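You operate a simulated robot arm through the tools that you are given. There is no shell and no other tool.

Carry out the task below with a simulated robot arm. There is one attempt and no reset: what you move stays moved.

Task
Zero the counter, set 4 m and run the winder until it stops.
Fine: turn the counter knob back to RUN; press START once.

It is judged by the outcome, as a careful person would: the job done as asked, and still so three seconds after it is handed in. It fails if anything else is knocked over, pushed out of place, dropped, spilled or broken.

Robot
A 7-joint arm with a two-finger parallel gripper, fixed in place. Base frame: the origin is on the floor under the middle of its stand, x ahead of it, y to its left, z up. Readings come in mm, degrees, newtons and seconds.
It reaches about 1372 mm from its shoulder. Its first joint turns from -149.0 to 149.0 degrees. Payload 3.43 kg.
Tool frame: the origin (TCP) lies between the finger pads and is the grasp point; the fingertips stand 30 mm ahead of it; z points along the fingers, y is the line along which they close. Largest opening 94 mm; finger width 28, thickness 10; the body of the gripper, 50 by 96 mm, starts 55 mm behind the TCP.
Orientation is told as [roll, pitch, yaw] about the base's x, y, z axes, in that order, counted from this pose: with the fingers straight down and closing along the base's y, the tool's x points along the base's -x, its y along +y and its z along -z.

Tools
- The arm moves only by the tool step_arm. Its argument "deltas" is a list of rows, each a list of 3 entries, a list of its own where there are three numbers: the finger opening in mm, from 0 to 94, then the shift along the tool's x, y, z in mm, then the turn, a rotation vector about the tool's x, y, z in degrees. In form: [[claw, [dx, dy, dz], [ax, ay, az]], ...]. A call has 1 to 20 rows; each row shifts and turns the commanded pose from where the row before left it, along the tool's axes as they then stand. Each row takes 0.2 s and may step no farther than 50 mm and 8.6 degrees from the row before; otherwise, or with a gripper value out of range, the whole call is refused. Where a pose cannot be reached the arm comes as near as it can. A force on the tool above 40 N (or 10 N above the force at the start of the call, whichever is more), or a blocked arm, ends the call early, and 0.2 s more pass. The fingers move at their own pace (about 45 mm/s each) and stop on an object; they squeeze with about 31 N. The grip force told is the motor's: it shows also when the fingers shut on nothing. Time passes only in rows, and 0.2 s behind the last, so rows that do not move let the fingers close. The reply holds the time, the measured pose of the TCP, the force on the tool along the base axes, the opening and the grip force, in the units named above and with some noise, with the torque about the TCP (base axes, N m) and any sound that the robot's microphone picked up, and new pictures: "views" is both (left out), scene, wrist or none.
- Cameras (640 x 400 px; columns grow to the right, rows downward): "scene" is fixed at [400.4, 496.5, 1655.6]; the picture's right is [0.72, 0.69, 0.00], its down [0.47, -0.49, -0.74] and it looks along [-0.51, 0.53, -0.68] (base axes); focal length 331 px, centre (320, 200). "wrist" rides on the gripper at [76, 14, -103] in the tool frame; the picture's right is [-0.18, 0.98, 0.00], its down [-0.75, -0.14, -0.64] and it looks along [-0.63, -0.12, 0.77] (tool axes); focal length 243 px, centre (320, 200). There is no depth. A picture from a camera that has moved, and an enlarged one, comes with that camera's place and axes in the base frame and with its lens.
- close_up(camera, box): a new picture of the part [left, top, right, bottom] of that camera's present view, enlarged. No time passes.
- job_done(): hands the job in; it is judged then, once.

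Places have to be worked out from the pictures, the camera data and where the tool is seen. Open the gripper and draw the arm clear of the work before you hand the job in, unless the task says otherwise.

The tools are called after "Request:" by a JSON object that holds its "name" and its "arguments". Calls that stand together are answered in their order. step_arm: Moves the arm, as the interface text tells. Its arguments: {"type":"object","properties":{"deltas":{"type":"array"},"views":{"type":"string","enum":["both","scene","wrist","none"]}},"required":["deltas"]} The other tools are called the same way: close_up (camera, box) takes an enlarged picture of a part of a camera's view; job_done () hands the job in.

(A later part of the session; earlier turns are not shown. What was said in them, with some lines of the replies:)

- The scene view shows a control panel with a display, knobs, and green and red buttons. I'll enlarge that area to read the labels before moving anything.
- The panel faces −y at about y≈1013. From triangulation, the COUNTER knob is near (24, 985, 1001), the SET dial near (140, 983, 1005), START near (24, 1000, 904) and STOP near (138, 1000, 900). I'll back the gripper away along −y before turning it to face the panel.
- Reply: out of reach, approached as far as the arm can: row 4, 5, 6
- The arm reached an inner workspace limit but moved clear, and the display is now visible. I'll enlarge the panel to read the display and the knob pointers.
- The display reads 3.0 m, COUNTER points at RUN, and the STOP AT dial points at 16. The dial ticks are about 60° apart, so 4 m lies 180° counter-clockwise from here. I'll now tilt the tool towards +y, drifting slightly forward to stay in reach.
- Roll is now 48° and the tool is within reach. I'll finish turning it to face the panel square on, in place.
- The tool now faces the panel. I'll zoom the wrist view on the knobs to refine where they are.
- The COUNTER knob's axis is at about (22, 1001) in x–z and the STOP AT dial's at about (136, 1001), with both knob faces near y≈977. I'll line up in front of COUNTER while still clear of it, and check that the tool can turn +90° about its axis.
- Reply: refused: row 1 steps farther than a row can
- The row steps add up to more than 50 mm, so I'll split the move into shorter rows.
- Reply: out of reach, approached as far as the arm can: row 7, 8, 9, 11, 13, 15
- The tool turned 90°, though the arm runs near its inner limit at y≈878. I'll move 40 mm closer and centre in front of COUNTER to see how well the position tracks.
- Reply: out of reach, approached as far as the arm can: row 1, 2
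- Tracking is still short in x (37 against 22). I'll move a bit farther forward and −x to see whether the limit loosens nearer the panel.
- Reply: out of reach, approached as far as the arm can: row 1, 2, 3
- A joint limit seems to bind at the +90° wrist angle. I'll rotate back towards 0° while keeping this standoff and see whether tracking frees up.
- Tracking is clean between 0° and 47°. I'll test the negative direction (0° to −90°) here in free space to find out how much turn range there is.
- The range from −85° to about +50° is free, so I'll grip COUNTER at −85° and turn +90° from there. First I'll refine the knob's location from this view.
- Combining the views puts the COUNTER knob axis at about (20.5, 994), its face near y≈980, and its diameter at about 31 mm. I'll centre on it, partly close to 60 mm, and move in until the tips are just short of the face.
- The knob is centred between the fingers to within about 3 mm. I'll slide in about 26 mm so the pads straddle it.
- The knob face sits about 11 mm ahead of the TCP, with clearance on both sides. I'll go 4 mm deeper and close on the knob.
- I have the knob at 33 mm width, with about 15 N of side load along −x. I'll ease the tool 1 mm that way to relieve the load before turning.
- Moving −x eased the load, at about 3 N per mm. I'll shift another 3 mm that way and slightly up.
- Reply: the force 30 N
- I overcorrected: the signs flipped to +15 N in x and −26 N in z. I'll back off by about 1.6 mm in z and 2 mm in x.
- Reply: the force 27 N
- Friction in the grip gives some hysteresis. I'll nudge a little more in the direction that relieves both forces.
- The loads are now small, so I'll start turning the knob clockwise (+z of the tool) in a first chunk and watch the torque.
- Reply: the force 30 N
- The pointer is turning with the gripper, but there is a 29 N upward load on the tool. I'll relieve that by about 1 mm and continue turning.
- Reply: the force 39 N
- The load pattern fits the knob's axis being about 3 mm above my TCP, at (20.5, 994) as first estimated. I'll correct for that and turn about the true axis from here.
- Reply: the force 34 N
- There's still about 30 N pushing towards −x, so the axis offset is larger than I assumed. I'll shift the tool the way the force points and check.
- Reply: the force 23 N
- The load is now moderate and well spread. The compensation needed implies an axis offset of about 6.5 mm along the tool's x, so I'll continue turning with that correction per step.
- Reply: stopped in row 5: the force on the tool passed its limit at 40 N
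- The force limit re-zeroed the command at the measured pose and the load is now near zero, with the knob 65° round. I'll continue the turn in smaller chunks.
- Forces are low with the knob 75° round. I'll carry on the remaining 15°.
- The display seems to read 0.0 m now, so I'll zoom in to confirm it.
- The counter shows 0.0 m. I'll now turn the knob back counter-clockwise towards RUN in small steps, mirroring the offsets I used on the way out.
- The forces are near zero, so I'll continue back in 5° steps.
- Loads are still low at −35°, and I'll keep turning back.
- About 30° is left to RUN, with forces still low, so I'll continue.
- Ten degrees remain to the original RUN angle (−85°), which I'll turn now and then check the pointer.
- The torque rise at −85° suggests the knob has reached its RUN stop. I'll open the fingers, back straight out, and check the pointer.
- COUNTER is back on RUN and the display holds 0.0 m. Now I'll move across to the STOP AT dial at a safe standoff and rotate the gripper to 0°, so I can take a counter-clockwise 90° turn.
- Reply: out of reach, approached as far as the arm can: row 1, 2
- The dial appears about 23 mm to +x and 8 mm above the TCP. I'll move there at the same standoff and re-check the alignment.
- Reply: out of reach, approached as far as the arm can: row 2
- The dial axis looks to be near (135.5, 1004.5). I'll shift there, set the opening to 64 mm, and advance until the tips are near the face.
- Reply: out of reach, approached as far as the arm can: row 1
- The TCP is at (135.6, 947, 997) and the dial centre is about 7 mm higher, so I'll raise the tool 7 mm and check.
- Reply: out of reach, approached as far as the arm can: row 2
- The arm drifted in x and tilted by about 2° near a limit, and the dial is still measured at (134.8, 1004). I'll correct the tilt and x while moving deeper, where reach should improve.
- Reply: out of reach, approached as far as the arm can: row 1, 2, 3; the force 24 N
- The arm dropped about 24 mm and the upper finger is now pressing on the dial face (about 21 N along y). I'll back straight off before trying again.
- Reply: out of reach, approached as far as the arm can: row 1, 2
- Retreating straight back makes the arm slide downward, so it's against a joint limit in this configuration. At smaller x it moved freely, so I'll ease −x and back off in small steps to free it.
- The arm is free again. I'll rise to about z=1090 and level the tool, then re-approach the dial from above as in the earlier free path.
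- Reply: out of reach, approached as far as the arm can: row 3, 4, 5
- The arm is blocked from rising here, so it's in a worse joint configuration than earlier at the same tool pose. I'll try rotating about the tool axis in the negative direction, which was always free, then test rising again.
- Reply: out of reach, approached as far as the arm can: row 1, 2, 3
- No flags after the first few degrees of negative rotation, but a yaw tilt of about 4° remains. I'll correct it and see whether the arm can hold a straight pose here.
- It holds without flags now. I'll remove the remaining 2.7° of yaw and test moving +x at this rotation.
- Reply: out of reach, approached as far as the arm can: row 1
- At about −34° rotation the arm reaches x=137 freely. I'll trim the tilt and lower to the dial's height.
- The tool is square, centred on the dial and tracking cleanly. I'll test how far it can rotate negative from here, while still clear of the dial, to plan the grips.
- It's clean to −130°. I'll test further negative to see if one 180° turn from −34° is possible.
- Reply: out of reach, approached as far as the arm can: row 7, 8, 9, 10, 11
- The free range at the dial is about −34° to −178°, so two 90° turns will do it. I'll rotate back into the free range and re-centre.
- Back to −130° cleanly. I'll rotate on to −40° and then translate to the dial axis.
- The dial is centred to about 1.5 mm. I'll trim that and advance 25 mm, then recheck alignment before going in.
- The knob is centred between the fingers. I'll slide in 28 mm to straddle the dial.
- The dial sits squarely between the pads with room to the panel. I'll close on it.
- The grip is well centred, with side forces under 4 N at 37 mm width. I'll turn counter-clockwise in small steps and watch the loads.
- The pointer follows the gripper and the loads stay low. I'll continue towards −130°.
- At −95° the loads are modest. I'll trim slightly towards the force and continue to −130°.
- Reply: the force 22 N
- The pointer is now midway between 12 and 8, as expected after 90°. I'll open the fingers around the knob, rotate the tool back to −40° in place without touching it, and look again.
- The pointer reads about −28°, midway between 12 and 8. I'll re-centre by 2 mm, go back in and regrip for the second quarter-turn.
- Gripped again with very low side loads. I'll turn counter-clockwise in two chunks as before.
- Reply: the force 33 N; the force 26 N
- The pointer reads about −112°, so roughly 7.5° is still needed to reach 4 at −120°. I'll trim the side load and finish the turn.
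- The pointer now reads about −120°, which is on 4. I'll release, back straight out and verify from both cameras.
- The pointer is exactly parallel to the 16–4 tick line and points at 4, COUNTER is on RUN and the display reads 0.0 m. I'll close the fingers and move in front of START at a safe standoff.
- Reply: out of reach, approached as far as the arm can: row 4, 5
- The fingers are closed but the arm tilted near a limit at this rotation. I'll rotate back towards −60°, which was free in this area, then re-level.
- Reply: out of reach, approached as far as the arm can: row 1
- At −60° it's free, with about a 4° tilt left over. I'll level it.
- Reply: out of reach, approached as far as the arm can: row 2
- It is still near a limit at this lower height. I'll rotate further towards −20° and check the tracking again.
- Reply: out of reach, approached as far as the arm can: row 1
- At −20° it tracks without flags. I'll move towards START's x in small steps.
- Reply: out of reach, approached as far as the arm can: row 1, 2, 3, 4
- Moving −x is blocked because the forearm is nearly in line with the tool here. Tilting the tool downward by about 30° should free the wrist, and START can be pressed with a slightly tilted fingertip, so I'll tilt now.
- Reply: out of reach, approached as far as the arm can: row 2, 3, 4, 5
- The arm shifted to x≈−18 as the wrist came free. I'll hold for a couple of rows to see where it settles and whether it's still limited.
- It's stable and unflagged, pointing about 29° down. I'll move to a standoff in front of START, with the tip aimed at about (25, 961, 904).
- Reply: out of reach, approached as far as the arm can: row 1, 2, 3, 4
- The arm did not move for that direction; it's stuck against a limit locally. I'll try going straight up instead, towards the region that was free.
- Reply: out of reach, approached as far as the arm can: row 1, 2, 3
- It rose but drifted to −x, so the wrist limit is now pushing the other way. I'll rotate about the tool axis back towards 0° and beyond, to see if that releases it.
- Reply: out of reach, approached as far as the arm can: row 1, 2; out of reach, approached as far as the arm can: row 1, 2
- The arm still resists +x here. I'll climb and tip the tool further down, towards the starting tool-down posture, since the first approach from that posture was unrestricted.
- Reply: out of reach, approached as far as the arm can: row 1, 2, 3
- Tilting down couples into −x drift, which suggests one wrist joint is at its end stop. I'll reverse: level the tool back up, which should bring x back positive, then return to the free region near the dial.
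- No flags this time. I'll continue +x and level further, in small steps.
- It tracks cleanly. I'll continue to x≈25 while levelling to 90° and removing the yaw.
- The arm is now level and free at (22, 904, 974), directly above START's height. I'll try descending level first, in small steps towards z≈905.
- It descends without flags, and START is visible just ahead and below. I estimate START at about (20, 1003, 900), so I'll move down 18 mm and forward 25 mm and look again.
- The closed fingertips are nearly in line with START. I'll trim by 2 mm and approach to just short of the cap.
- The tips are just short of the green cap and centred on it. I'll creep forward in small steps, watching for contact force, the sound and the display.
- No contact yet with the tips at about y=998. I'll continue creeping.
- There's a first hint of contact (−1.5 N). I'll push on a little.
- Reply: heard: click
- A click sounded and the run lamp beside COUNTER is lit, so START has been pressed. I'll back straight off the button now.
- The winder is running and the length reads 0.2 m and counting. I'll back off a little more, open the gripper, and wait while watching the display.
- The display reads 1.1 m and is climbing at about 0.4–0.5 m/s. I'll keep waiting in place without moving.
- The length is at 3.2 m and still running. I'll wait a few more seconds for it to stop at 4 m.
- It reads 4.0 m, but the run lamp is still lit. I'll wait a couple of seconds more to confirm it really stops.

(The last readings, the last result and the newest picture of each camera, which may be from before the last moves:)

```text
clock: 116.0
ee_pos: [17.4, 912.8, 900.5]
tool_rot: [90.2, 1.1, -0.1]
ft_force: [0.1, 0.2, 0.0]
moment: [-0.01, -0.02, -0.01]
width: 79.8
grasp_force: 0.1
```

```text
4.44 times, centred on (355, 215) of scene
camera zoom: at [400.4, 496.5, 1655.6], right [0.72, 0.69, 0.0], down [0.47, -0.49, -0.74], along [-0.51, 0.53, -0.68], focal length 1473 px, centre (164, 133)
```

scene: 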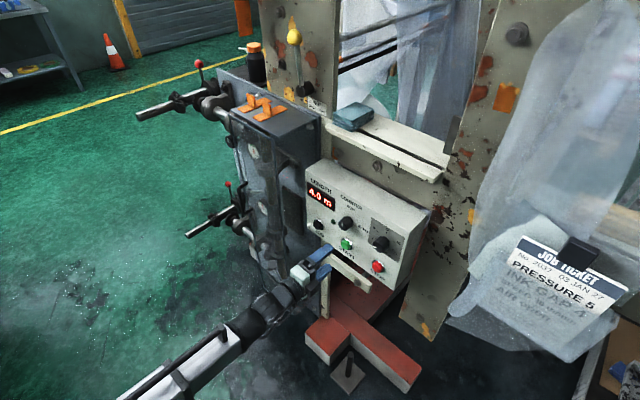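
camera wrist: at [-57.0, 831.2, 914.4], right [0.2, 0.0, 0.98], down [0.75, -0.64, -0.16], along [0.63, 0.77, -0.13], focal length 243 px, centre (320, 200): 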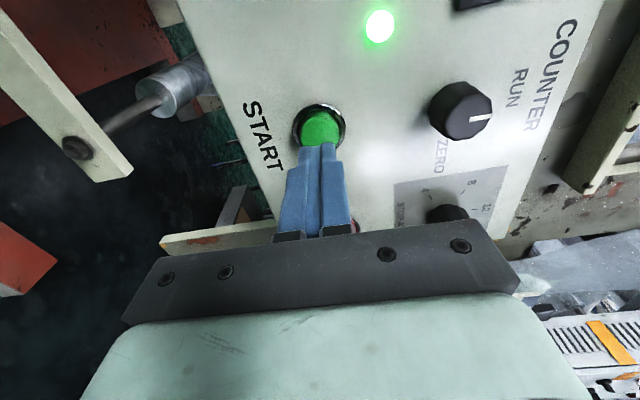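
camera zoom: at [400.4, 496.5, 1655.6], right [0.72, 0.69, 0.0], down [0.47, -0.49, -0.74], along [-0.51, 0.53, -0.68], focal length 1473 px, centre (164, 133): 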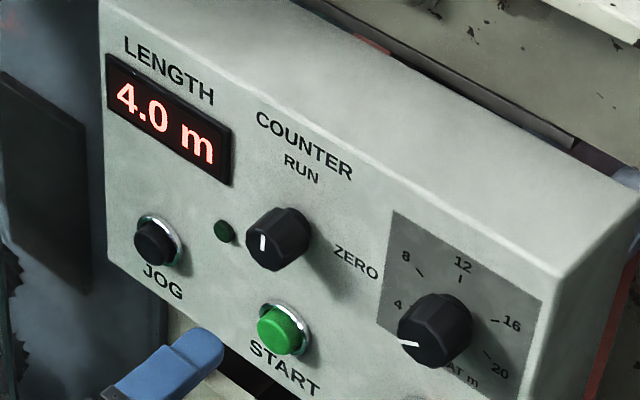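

The lamp is off and the display holds 4.0 m, so the winder has stopped by itself. I'll draw the open gripper farther back from the panel in small steps.

Request:
{"name": "step_arm", "arguments": {"deltas": [[80, [0, 5, -12], [0, 0, 0]], [80, [0, 5, -12], [0, 0, 0]], [80, [0, 5, -12], [0, 0, 0]], [80, [0, 0, 0], [0, 0, 0]]]}}

Request:
{"name": "close_up", "arguments": {"camera": "scene", "box": [295, 170, 415, 260]}}

```text
clock: 117.0
ee_pos: [17.3, 878.5, 914.7]
tool_rot: [90.2, 1.2, -0.1]
ft_force: [-0.5, 0.8, -0.6]
moment: [-0.02, -0.02, 0.01]
width: 79.7
grasp_force: 0.1
camera wrist: at [-56.4, 774.0, 930.7], right [0.2, 0.0, 0.98], down [0.75, -0.64, -0.16], along [0.63, 0.77, -0.13], focal length 243 px, centre (320, 200)
```

scene: 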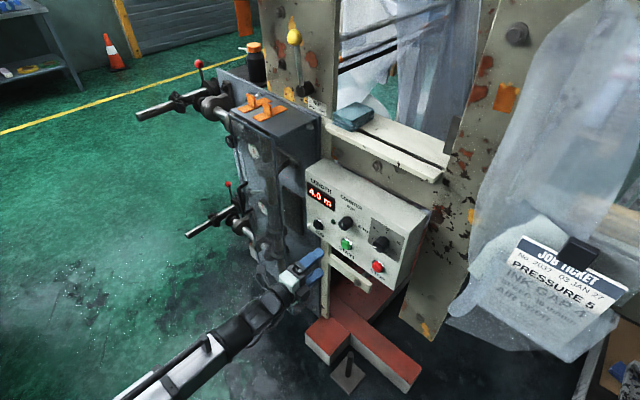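
wrist: 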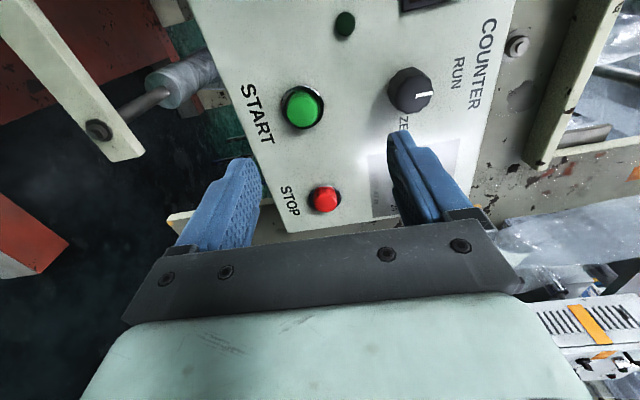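

```text
4.44 times, centred on (355, 215) of scene
camera zoom: at [400.4, 496.5, 1655.6], right [0.72, 0.69, 0.0], down [0.47, -0.49, -0.74], along [-0.51, 0.53, -0.68], focal length 1473 px, centre (164, 133)
```

zoom: 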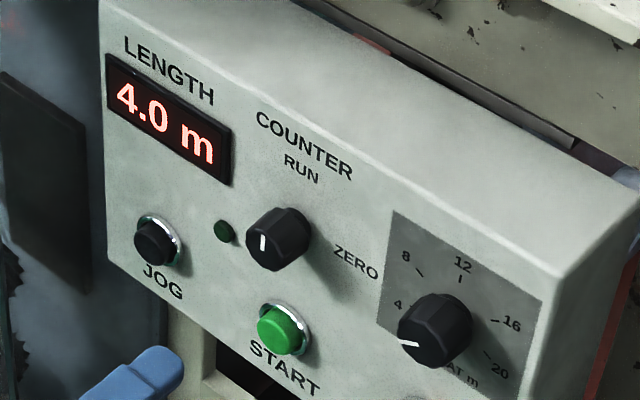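

The gripper is open, about 70 mm clear of the knobs and 100 mm from the panel. COUNTER is on RUN, the dial is on 4, the display holds 4.0 m with the lamp off, and nothing else has been disturbed, so I'm handing in the job.

Request:
{"name": "job_done", "arguments": {}}

```text
The job is handed in.
```

The winder ran to the 4 m setting and stopped by itself; the display holds 4.0 m and the run lamp is off.

- **Counter:** I turned the COUNTER knob to ZERO, which took the display from 3.0 m to 0.0 m, and then turned it back to RUN.
- **Length:** The STOP AT dial was on 16, so I turned it counter-clockwise to 4. I checked the pointer against the tick marks before starting.
- **Run:** I pressed START once and heard one click. The lamp came on, and the count climbed to 4.0 m.

While I was lining up on the STOP AT dial, the arm hit a joint limit. It dropped, and one finger pressed on the dial face at about 21 N. I backed off straight away. The dial still turned normally afterwards, and I saw nothing moved or damaged.

The gripper is open and about 70 mm clear of the knobs.
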